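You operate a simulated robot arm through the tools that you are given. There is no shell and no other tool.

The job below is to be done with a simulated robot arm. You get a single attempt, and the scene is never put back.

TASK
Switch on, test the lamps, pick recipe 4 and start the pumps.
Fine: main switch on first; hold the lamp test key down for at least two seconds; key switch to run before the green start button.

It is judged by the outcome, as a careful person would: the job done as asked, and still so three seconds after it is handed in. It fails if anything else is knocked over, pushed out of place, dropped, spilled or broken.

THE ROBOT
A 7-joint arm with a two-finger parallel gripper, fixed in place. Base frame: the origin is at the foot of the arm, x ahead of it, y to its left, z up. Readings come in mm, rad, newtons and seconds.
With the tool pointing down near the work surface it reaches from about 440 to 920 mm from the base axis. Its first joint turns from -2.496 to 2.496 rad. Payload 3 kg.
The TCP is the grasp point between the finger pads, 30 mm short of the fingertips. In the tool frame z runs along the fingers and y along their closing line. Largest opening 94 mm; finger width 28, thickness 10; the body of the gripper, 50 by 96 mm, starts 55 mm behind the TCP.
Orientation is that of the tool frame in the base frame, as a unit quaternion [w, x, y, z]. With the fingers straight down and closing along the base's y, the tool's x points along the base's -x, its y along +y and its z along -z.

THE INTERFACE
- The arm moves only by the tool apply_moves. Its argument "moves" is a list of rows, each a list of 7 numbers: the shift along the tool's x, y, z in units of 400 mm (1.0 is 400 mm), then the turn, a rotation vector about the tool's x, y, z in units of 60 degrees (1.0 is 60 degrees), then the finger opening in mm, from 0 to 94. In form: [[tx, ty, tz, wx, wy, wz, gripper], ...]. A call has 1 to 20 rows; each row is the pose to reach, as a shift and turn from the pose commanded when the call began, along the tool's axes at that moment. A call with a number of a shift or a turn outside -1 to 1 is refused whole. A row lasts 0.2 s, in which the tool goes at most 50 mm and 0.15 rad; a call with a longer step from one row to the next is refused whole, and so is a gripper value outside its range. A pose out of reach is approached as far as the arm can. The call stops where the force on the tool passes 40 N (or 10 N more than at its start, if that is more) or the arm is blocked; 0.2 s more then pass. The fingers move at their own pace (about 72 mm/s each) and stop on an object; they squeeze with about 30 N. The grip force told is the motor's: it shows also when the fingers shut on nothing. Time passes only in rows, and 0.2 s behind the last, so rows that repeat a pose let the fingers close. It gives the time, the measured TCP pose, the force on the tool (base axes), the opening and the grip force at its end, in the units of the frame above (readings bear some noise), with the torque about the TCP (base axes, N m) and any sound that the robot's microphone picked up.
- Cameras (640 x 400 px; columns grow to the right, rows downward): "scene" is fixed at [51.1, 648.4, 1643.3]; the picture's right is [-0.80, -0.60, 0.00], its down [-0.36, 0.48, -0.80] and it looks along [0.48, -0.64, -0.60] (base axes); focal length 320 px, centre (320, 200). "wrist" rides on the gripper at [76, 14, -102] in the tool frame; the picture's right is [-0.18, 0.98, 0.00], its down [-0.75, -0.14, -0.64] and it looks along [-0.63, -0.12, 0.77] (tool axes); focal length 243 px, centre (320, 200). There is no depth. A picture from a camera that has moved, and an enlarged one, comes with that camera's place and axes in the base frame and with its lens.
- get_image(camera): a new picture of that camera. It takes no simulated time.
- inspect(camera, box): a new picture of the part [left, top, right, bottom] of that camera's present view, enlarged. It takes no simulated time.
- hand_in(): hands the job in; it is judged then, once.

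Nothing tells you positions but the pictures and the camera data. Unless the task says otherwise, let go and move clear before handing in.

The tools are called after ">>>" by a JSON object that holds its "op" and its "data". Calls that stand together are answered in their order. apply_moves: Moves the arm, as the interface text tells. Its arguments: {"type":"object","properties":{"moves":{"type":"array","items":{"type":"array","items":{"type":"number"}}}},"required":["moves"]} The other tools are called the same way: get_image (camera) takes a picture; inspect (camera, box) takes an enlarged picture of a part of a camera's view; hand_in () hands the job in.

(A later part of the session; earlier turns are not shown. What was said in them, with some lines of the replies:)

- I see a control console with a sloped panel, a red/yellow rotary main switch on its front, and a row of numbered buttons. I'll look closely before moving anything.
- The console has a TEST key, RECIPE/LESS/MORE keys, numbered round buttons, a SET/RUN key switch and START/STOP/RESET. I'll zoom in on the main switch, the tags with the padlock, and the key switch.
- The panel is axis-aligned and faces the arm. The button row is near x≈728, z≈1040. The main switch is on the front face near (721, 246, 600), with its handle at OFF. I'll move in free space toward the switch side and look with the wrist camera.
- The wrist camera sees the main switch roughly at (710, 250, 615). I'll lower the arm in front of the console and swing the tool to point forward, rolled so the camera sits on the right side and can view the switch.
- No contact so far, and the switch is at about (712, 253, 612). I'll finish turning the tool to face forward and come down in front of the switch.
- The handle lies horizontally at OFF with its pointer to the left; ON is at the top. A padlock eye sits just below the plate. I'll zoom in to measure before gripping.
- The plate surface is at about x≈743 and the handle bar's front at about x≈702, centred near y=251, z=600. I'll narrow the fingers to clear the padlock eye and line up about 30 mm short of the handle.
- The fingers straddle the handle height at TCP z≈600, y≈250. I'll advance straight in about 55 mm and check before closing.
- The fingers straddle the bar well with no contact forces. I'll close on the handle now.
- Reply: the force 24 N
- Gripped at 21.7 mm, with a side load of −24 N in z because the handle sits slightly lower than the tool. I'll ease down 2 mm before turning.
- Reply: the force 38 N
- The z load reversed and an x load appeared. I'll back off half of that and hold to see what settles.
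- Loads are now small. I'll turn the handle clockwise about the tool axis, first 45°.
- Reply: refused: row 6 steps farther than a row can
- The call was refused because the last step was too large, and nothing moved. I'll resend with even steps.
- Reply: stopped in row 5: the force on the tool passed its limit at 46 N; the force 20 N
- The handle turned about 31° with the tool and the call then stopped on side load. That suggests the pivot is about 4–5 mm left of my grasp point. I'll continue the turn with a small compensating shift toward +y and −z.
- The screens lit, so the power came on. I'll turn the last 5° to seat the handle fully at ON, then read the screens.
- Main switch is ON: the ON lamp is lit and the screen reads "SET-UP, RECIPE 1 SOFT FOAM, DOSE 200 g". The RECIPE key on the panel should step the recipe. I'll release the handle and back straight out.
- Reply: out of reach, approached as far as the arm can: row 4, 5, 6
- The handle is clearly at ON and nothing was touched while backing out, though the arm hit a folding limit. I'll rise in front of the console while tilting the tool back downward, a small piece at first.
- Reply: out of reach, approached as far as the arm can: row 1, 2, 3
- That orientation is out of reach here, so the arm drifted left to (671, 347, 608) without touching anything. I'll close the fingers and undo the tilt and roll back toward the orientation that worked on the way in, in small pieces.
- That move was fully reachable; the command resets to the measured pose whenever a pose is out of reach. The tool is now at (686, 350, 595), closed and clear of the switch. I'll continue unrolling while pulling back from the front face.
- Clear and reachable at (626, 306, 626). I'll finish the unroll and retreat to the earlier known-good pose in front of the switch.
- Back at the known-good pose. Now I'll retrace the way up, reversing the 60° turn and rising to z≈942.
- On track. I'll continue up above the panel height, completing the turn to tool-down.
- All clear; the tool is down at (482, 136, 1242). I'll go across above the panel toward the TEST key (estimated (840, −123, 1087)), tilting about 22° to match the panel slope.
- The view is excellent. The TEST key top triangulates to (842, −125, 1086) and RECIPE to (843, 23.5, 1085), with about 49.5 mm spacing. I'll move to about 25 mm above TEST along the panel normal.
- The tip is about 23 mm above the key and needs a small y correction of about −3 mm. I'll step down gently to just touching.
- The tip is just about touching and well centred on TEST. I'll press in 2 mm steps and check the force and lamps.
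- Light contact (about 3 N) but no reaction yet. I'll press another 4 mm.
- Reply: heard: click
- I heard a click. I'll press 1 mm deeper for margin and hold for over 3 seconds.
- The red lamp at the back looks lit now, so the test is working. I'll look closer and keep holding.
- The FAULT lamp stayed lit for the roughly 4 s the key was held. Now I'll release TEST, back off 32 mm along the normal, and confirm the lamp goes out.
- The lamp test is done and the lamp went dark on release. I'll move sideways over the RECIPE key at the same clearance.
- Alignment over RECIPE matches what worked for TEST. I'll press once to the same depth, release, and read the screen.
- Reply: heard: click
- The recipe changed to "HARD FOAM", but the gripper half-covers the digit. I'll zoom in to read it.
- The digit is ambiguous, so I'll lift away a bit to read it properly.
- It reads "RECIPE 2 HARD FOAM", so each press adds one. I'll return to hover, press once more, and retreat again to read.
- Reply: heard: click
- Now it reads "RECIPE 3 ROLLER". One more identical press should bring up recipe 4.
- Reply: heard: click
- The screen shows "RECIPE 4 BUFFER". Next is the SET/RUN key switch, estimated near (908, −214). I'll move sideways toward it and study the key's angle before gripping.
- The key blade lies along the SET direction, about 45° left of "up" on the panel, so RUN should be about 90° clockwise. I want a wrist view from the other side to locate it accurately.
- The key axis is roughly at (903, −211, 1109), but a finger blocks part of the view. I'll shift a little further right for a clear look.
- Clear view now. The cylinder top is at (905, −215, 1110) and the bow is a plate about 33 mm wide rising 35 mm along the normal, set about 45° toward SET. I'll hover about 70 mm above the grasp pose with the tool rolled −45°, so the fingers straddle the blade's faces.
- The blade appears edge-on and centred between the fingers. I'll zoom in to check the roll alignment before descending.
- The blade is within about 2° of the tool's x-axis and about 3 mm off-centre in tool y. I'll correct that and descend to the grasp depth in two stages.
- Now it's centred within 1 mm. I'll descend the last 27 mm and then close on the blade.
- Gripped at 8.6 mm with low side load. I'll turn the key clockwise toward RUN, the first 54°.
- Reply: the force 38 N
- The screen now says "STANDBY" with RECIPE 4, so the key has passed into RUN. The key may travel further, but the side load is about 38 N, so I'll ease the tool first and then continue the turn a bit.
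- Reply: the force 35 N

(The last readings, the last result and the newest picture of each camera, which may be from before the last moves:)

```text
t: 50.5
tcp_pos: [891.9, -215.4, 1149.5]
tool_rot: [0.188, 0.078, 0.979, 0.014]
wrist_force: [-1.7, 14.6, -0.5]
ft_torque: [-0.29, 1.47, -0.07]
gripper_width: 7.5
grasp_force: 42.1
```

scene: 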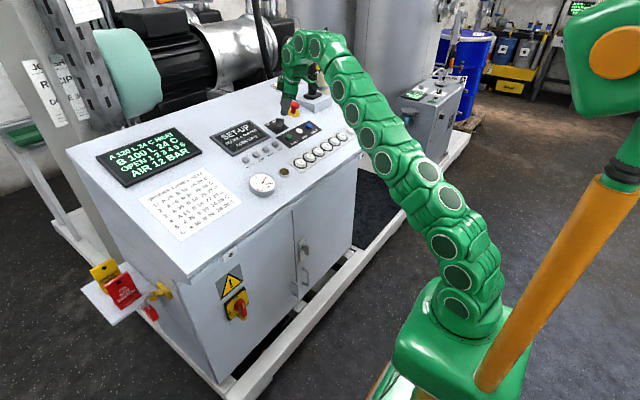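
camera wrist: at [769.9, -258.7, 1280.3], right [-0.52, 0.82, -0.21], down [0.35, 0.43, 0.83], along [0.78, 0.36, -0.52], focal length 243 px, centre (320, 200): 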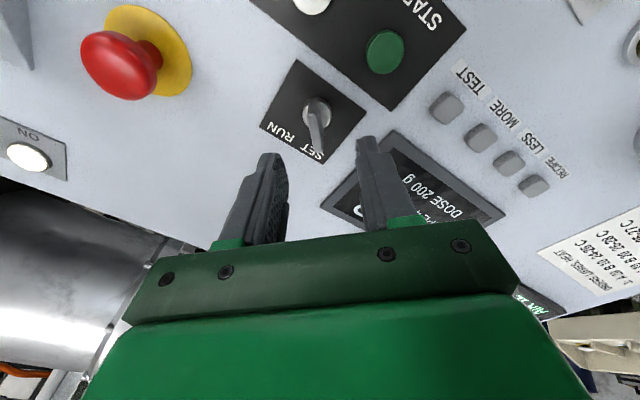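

Loads are down to about 15 N. I'll continue turning clockwise in small steps.

>>> {"op": "apply_moves", "data": {"moves": [[0, 0.0015, 0, 0, 0, 0.08, 0], [0, 0.0015, 0, 0, 0, 0.16, 0], [0, 0.0015, 0, 0, 0, 0.24, 0]]}}

>>> {"op": "inspect", "data": {"camera": "scene", "box": [205, 80, 325, 170]}}

>>> {"op": "inspect", "data": {"camera": "wrist", "box": [220, 80, 420, 240]}}

```text
t: 51.3
tcp_pos: [893.5, -214.3, 1149.1]
tool_rot: [0.186, 0.201, 0.961, 0.038]
wrist_force: [-17.6, 12.0, 5.8]
ft_torque: [-0.77, 0.26, -0.24]
gripper_width: 8.2
grasp_force: 41.9
```

```text
4.44 times, centred on (265, 125) of scene
camera zoom: at [51.1, 648.4, 1643.3], right [-0.8, -0.6, 0.0], down [-0.36, 0.48, -0.8], along [0.48, -0.64, -0.6], focal length 1421 px, centre (564, 533)
```

zoom: 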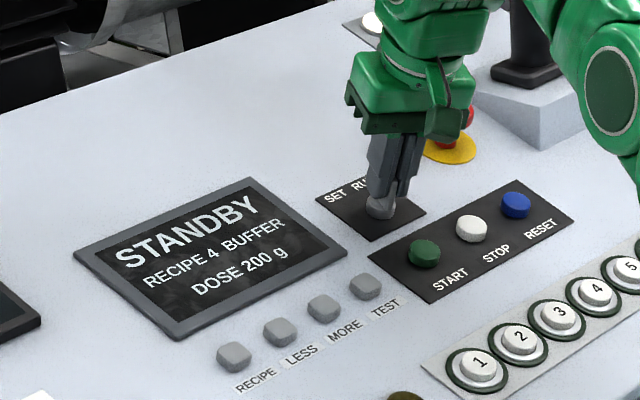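

```text
2.50 times, centred on (320, 160) of wrist
camera zoom: at [795.9, -171.0, 1220.4], right [0.52, 0.83, 0.21], down [0.35, -0.43, 0.83], along [0.78, -0.36, -0.51], focal length 606 px, centre (320, 300)
```

zoom: 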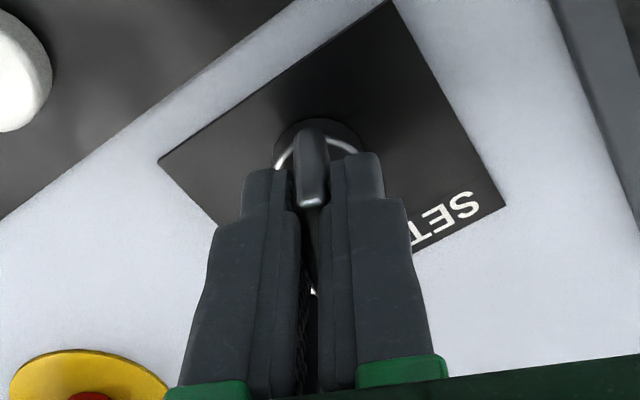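

The key is following (about 24° right of centre). I'll continue toward 45° with small relief.

>>> {"op": "apply_moves", "data": {"moves": [[0.0014, 0.0006, 0, 0, 0, 0.06, 0], [0.0014, 0.0006, 0, 0, 0, 0.13, 0], [0.0014, 0.0006, 0, 0, 0, 0.2, 0], [0.0014, 0.0006, 0, 0, 0, 0.27, 0]]}}

>>> {"op": "inspect", "data": {"camera": "wrist", "box": [220, 80, 420, 240]}}

```text
t: 52.3
tcp_pos: [893.3, -212.8, 1149.5]
tool_rot: [0.179, 0.333, 0.924, 0.063]
wrist_force: [19.3, -3.1, 12.1]
ft_torque: [-1.33, -0.44, -0.46]
gripper_width: 8.4
grasp_force: 42.3
```

```text
2.50 times, centred on (320, 160) of wrist
camera zoom: at [809.6, -154.2, 1225.6], right [0.71, 0.64, 0.29], down [0.21, -0.59, 0.78], along [0.67, -0.5, -0.56], focal length 606 px, centre (320, 300)
```

zoom: 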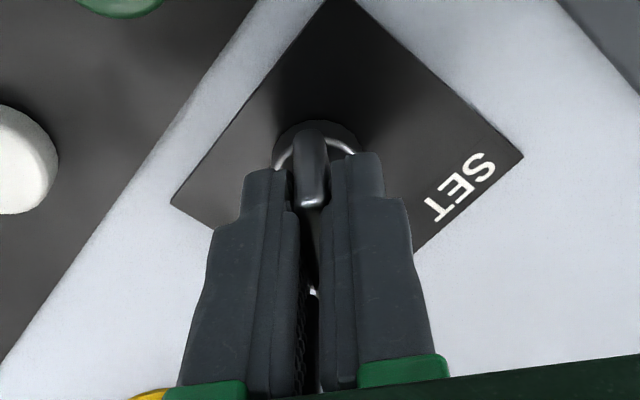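

>>> {"op": "apply_moves", "data": {"moves": [[-0.0015, 0.0012, 0, 0, 0, 0.05, 0], [-0.0015, 0.0012, 0, 0, 0, 0.1, 0], [-0.0015, 0.0012, 0, 0, 0, 0.1, 0]]}}

>>> {"op": "inspect", "data": {"camera": "wrist", "box": [220, 80, 420, 240]}}

>>> {"op": "inspect", "data": {"camera": "scene", "box": [205, 80, 325, 170]}}

```text
t: 53.1
tcp_pos: [894.1, -212.8, 1149.3]
tool_rot: [0.174, 0.381, 0.905, 0.073]
wrist_force: [4.5, 0.1, 20.8]
ft_torque: [-0.63, 0.96, 0.89]
gripper_width: 8.6
grasp_force: 42.5
```

```text
2.50 times, centred on (320, 160) of wrist
camera zoom: at [815.9, -149.1, 1228.1], right [0.77, 0.56, 0.31], down [0.16, -0.64, 0.75], along [0.62, -0.53, -0.58], focal length 606 px, centre (320, 300)
```

zoom: 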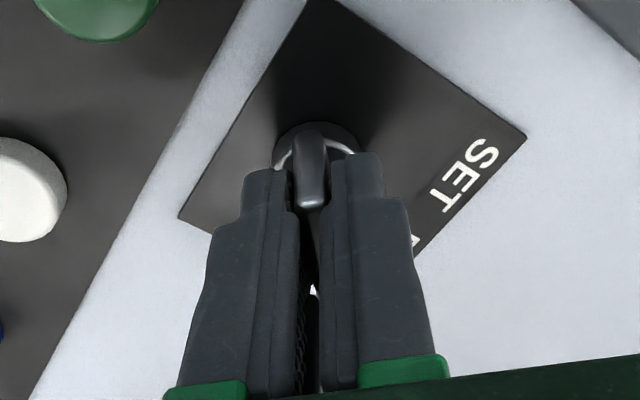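

```text
4.44 times, centred on (265, 125) of scene
camera zoom: at [51.1, 648.4, 1643.3], right [-0.8, -0.6, 0.0], down [-0.36, 0.48, -0.8], along [0.48, -0.64, -0.6], focal length 1421 px, centre (564, 533)
```

zoom: 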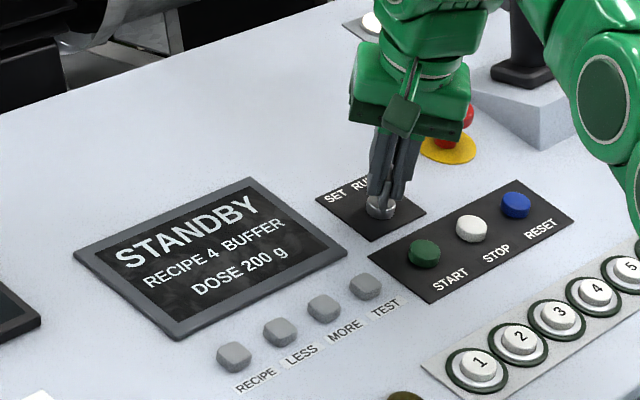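

The roll is now at 45.7° and a counter-torque shows the key is at its RUN stop. I'll release, lift straight off, and check that the key stays in RUN.

>>> {"op": "apply_moves", "data": {"moves": [[0, 0, 0, 0, 0, 0, 44], [0, 0, 0, 0, 0, 0, 44], [0, 0, 0, 0, 0, 0, 44], [0, 0, -0.06, 0, 0, 0, 44], [0, 0, -0.13, 0, 0, 0, 44], [0, 0, -0.2, 0, 0, 0, 44]]}}

>>> {"op": "get_image", "data": {"camera": "wrist"}}

>>> {"op": "inspect", "data": {"camera": "scene", "box": [205, 80, 325, 170]}}

```text
t: 54.5
tcp_pos: [863.2, -212.8, 1225.2]
tool_rot: [0.176, 0.382, 0.904, 0.073]
wrist_force: [0.2, 0.4, -1.2]
ft_torque: [-0.02, 0.02, -0.01]
gripper_width: 44.0
grasp_force: 0.1
```

```text
taken
camera wrist: at [785.9, -148.7, 1304.3], right [0.77, 0.56, 0.31], down [0.16, -0.64, 0.76], along [0.62, -0.54, -0.58], focal length 243 px, centre (320, 200)
```

wrist: 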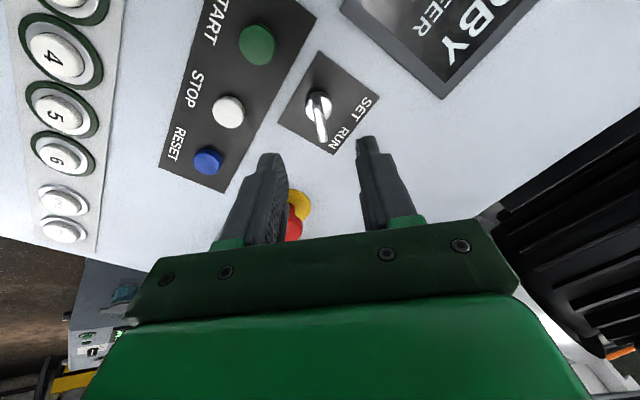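

```text
4.44 times, centred on (265, 125) of scene
camera zoom: at [51.1, 648.4, 1643.3], right [-0.8, -0.6, 0.0], down [-0.36, 0.48, -0.8], along [0.48, -0.64, -0.6], focal length 1421 px, centre (564, 533)
```

zoom: 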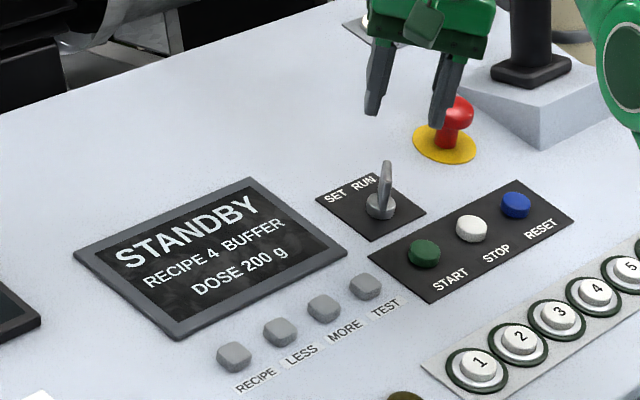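

The key stays at RUN and the screen holds STANDBY / RECIPE 4. Now for START: its top is near (842.5, −200, 1088). I'll close the fingers, unroll, and hover about 30 mm above it.

>>> {"op": "apply_moves", "data": {"moves": [[0.036, -0.0258, 0, 0, 0, -0.127, 0], [0.0727, -0.0516, 0.02, 0, 0, -0.254, 0], [0.109, -0.0773, 0.05, 0, 0, -0.381, 0], [0.1453, -0.1031, 0.08, 0, 0, -0.508, 0], [0.1453, -0.1031, 0.115, 0, 0, -0.635, 0], [0.1453, -0.1031, 0.1493, 0, 0, -0.7617, 0]]}}

>>> {"op": "get_image", "data": {"camera": "wrist"}}

>>> {"op": "inspect", "data": {"camera": "scene", "box": [245, 90, 345, 170]}}

```text
t: 55.9
tcp_pos: [821.4, -200.0, 1140.9]
tool_rot: [0.189, -0.002, 0.982, 0.0]
wrist_force: [-0.8, 0.6, 0.8]
ft_torque: [0.0, -0.01, 0.0]
gripper_width: 0.2
grasp_force: 29.5
```

```text
taken
camera wrist: at [713.1, -186.9, 1208.0], right [0.17, 0.98, 0.07], down [0.46, -0.14, 0.88], along [0.87, -0.12, -0.48], focal length 243 px, centre (320, 200)
```

wrist: 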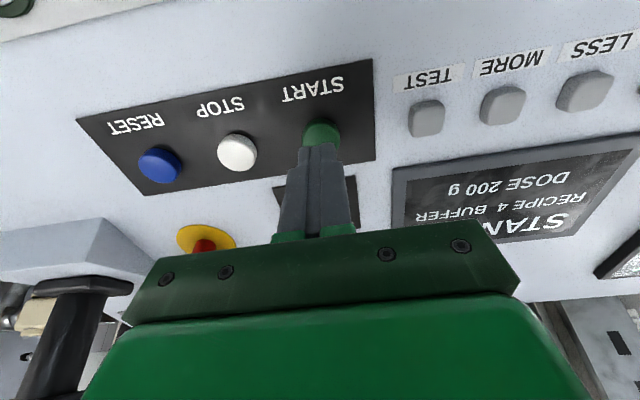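

```text
5.00 times, centred on (295, 130) of scene
camera zoom: at [51.1, 648.4, 1643.3], right [-0.8, -0.6, 0.0], down [-0.36, 0.48, -0.8], along [0.48, -0.64, -0.6], focal length 1598 px, centre (445, 550)
```

zoom: 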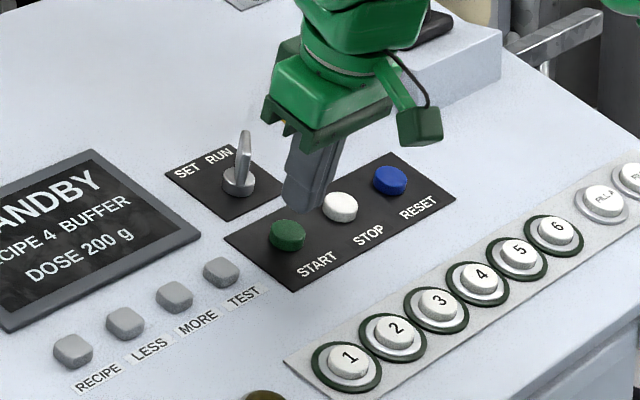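

Aligned over START with about 27 mm to go; STOP is well clear. I'll descend gently with a small 2 mm correction.

>>> {"op": "apply_moves", "data": {"moves": [[0.004, 0.004, 0.02, 0, 0, 0, 0], [0.005, 0.005, 0.04, 0, 0, 0, 0], [0.005, 0.005, 0.055, 0, 0, 0, 0]]}}

>>> {"op": "inspect", "data": {"camera": "wrist", "box": [220, 60, 420, 220]}}

>>> {"op": "inspect", "data": {"camera": "scene", "box": [255, 105, 325, 155]}}

```text
t: 56.7
tcp_pos: [828.4, -199.4, 1120.4]
tool_rot: [0.189, 0.0, 0.982, -0.001]
wrist_force: [-0.1, 0.1, -0.4]
ft_torque: [-0.01, 0.01, -0.03]
gripper_width: 0.0
grasp_force: 29.7
```

```text
2.50 times, centred on (320, 140) of wrist
camera zoom: at [719.1, -185.2, 1187.2], right [0.17, 0.98, 0.07], down [0.46, -0.14, 0.88], along [0.87, -0.12, -0.48], focal length 606 px, centre (320, 350)
```

zoom: 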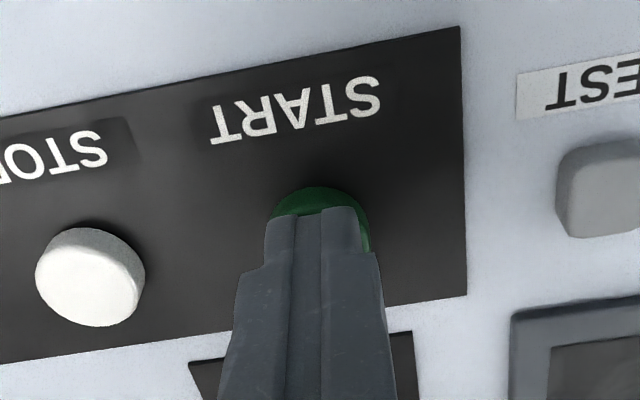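

```text
8.00 times, centred on (290, 130) of scene
camera zoom: at [51.1, 648.4, 1643.3], right [-0.8, -0.6, 0.0], down [-0.36, 0.48, -0.8], along [0.48, -0.64, -0.6], focal length 2558 px, centre (560, 760)
```

zoom: 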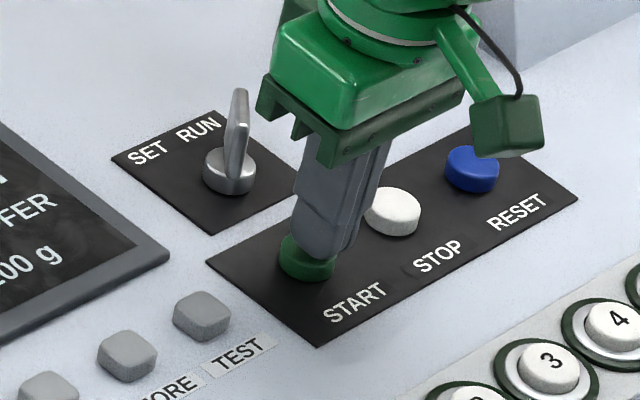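

The tip is a few mm above START and centred. I'll press in 2 mm steps until it clicks.

>>> {"op": "apply_moves", "data": {"moves": [[0, 0, 0.005, 0, 0, 0, 0], [0, 0, 0.01, 0, 0, 0, 0], [0, 0, 0.015, 0, 0, 0, 0]]}}

```text
t: 57.5
tcp_pos: [829.6, -199.8, 1115.5]
tool_rot: [0.189, 0.0, 0.982, -0.001]
wrist_force: [0.3, 0.0, 0.2]
ft_torque: [-0.02, 0.01, -0.02]
gripper_width: 0.1
grasp_force: 30.0
```

>>> {"op": "apply_moves", "data": {"moves": [[0, 0, 0.005, 0, 0, 0, 0], [0, 0, 0.01, 0, 0, 0, 0]]}}

>>> {"op": "inspect", "data": {"camera": "scene", "box": [205, 90, 325, 170]}}

```text
t: 58.1
tcp_pos: [831.5, -198.3, 1111.6]
tool_rot: [0.189, -0.001, 0.982, -0.001]
wrist_force: [-0.5, -0.3, 2.6]
ft_torque: [-0.01, -0.02, -0.02]
gripper_width: 0.2
grasp_force: 29.9
heard: click
```

```text
5.00 times, centred on (265, 130) of scene
camera zoom: at [51.1, 648.4, 1643.3], right [-0.8, -0.6, 0.0], down [-0.36, 0.48, -0.8], along [0.48, -0.64, -0.6], focal length 1598 px, centre (595, 550)
```

zoom: 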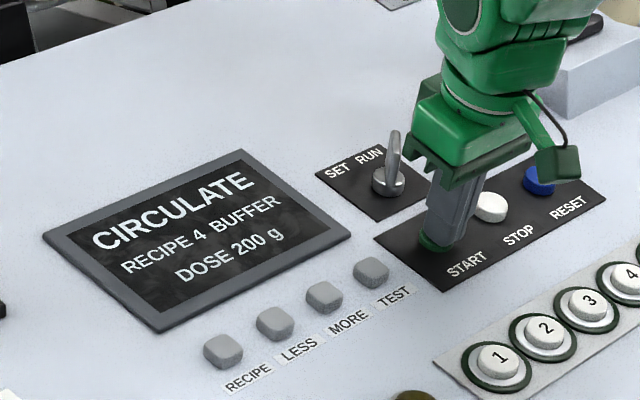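

START clicked and the screen shows "CIRCULATE, RECIPE 4 BUFFER", so the pumps are running. I'll lift straight off and retreat clear of the panel.

>>> {"op": "apply_moves", "data": {"moves": [[0, 0, -0.06, 0, 0, 0, 0], [0, 0, -0.15, 0, 0, 0, 0], [0, 0, -0.25, 0, 0, 0, 0], [0.1, 0, -0.3, 0, 0, 0, 0], [0.2, 0, -0.33, 0, 0, 0, 0], [0.3, 0, -0.36, 0, 0, 0, 0], [0.4, 0, -0.38, 0, 0, 0, 0]]}}

>>> {"op": "get_image", "data": {"camera": "scene"}}

>>> {"op": "inspect", "data": {"camera": "scene", "box": [205, 60, 365, 170]}}

>>> {"op": "get_image", "data": {"camera": "wrist"}}

```text
t: 59.7
tcp_pos: [623.4, -200.2, 1191.6]
tool_rot: [0.189, 0.001, 0.982, -0.001]
wrist_force: [0.7, -0.5, 0.8]
ft_torque: [0.0, -0.01, 0.0]
gripper_width: 0.1
grasp_force: 29.8
```

```text
taken
```

scene: 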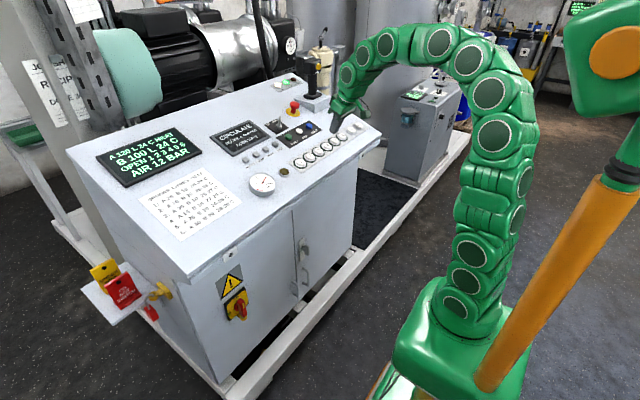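

```text
3.64 times, centred on (285, 115) of scene
camera zoom: at [51.1, 648.4, 1643.3], right [-0.8, -0.6, 0.0], down [-0.36, 0.48, -0.8], along [0.48, -0.64, -0.6], focal length 1163 px, centre (447, 509)
```

zoom: 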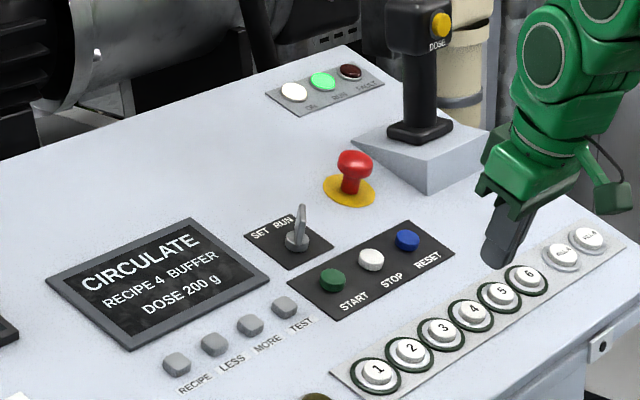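

```text
taken
camera wrist: at [515.5, -185.5, 1259.0], right [0.17, 0.98, 0.07], down [0.46, -0.14, 0.88], along [0.87, -0.12, -0.48], focal length 243 px, centre (320, 200)
```

wrist: 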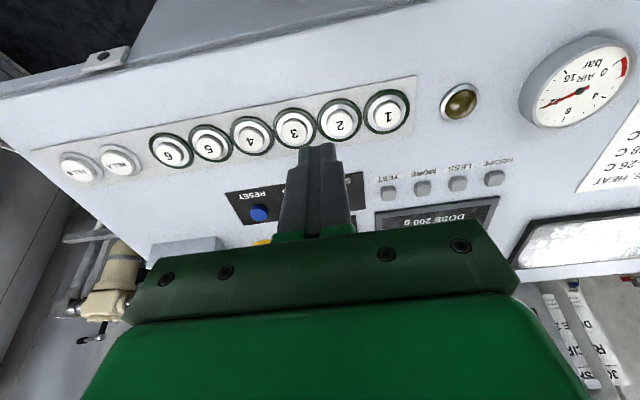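

The ON and RUN lamps are lit, FAULT is dark, and the display reads CIRCULATE / RECIPE 4. I'll back the arm further away, wait a few seconds, and do a final check.

>>> {"op": "apply_moves", "data": {"moves": [[0.1, 0, -0.05, 0, 0, 0, 0], [0.2, 0, -0.1, 0, 0, 0, 0], [0.3, 0, -0.15, 0, 0, 0, 0], [0.3, 0, -0.15, 0, 0, 0, 0], [0.3, 0, -0.15, 0, 0, 0, 0], [0.3, 0, -0.15, 0, 0, 0, 0], [0.3, 0, -0.15, 0, 0, 0, 0], [0.3, 0, -0.15, 0, 0, 0, 0], [0.3, 0, -0.15, 0, 0, 0, 0], [0.3, 0, -0.15, 0, 0, 0, 0], [0.3, 0, -0.15, 0, 0, 0, 0], [0.3, 0, -0.15, 0, 0, 0, 0], [0.3, 0, -0.15, 0, 0, 0, 0], [0.3, 0, -0.15, 0, 0, 0, 0], [0.3, 0, -0.15, 0, 0, 0, 0], [0.3, 0, -0.15, 0, 0, 0, 0]]}}

>>> {"op": "inspect", "data": {"camera": "scene", "box": [205, 60, 365, 170]}}

>>> {"op": "inspect", "data": {"camera": "scene", "box": [70, 160, 310, 330]}}

>>> {"op": "inspect", "data": {"camera": "scene", "box": [90, 110, 270, 210]}}

```text
t: 63.1
tcp_pos: [493.5, -198.6, 1203.3]
tool_rot: [0.189, -0.001, 0.982, 0.0]
wrist_force: [-0.1, 0.5, -1.3]
ft_torque: [0.01, -0.02, -0.02]
gripper_width: 0.1
grasp_force: 29.9
```

```text
3.64 times, centred on (285, 115) of scene
camera zoom: at [51.1, 648.4, 1643.3], right [-0.8, -0.6, 0.0], down [-0.36, 0.48, -0.8], along [0.48, -0.64, -0.6], focal length 1163 px, centre (447, 509)
```

zoom: 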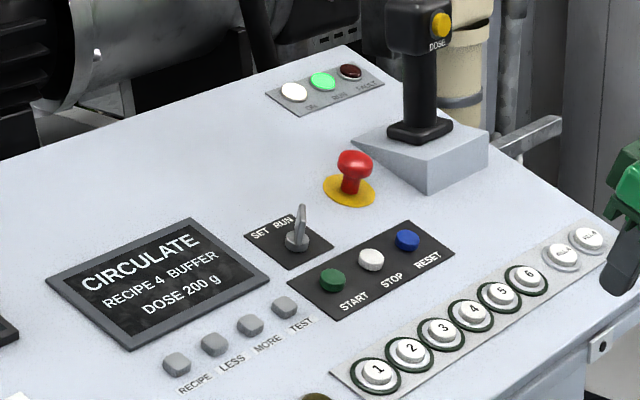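

```text
2.35 times, centred on (190, 245) of scene
camera zoom: at [51.1, 648.4, 1643.3], right [-0.8, -0.6, 0.0], down [-0.36, 0.48, -0.8], along [0.48, -0.64, -0.6], focal length 752 px, centre (626, 94)
```

zoom: 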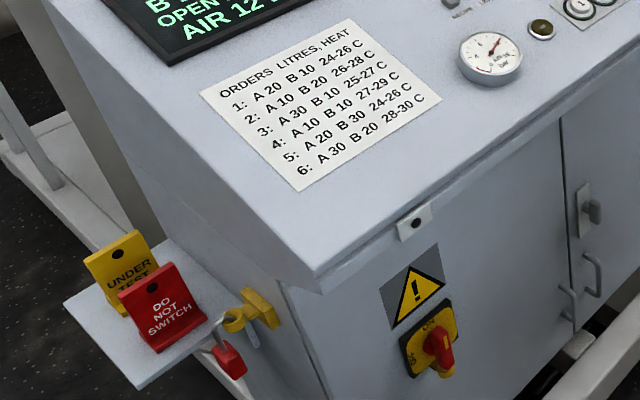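

```text
3.56 times, centred on (180, 160) of scene
camera zoom: at [51.1, 648.4, 1643.3], right [-0.8, -0.6, 0.0], down [-0.36, 0.48, -0.8], along [0.48, -0.64, -0.6], focal length 1137 px, centre (818, 342)
```

zoom: 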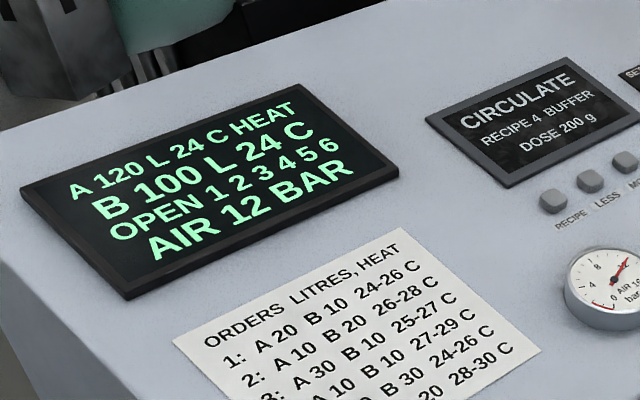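

Everything is stable: main switch ON, key at RUN, ON and RUN lamps lit with no fault, and the screen on CIRCULATE / RECIPE 4 BUFFER. The tags and padlock are where they were and the arm is clear, so I'm handing in.

>>> {"op": "hand_in", "data": {}}

```text
The job is handed in.
```

The job is done: the machine is on, the lamps are tested, recipe 4 is picked and the pumps are started. I watched for about three seconds after backing the arm clear and nothing changed before I handed it in.

1. **Main switch:** I turned it to ON first. The screens and the ON lamp came on.
2. **Lamp test:** I held the TEST key down for about 4 seconds. The FAULT lamp lit while it was held and went dark on release. The arm hid the RUN lamp, and I didn't look at the other lamps during the test.
3. **Recipe:** Three presses of the RECIPE key took it from 1 to 4. The screen shows "RECIPE 4 BUFFER", and I left the dose at 200 g.
4. **Key switch:** I turned it from SET to RUN before pressing START, and the screen changed to STANDBY.
5. **Start:** I pressed the green START button. The screen shows CIRCULATE, the RUN lamp is green and FAULT is dark.

After I let go of the main switch, the arm reached a folding limit and drifted to the left in front of the console. The force readings showed no contact. The tags, padlock and other controls I checked afterwards were where they had been.
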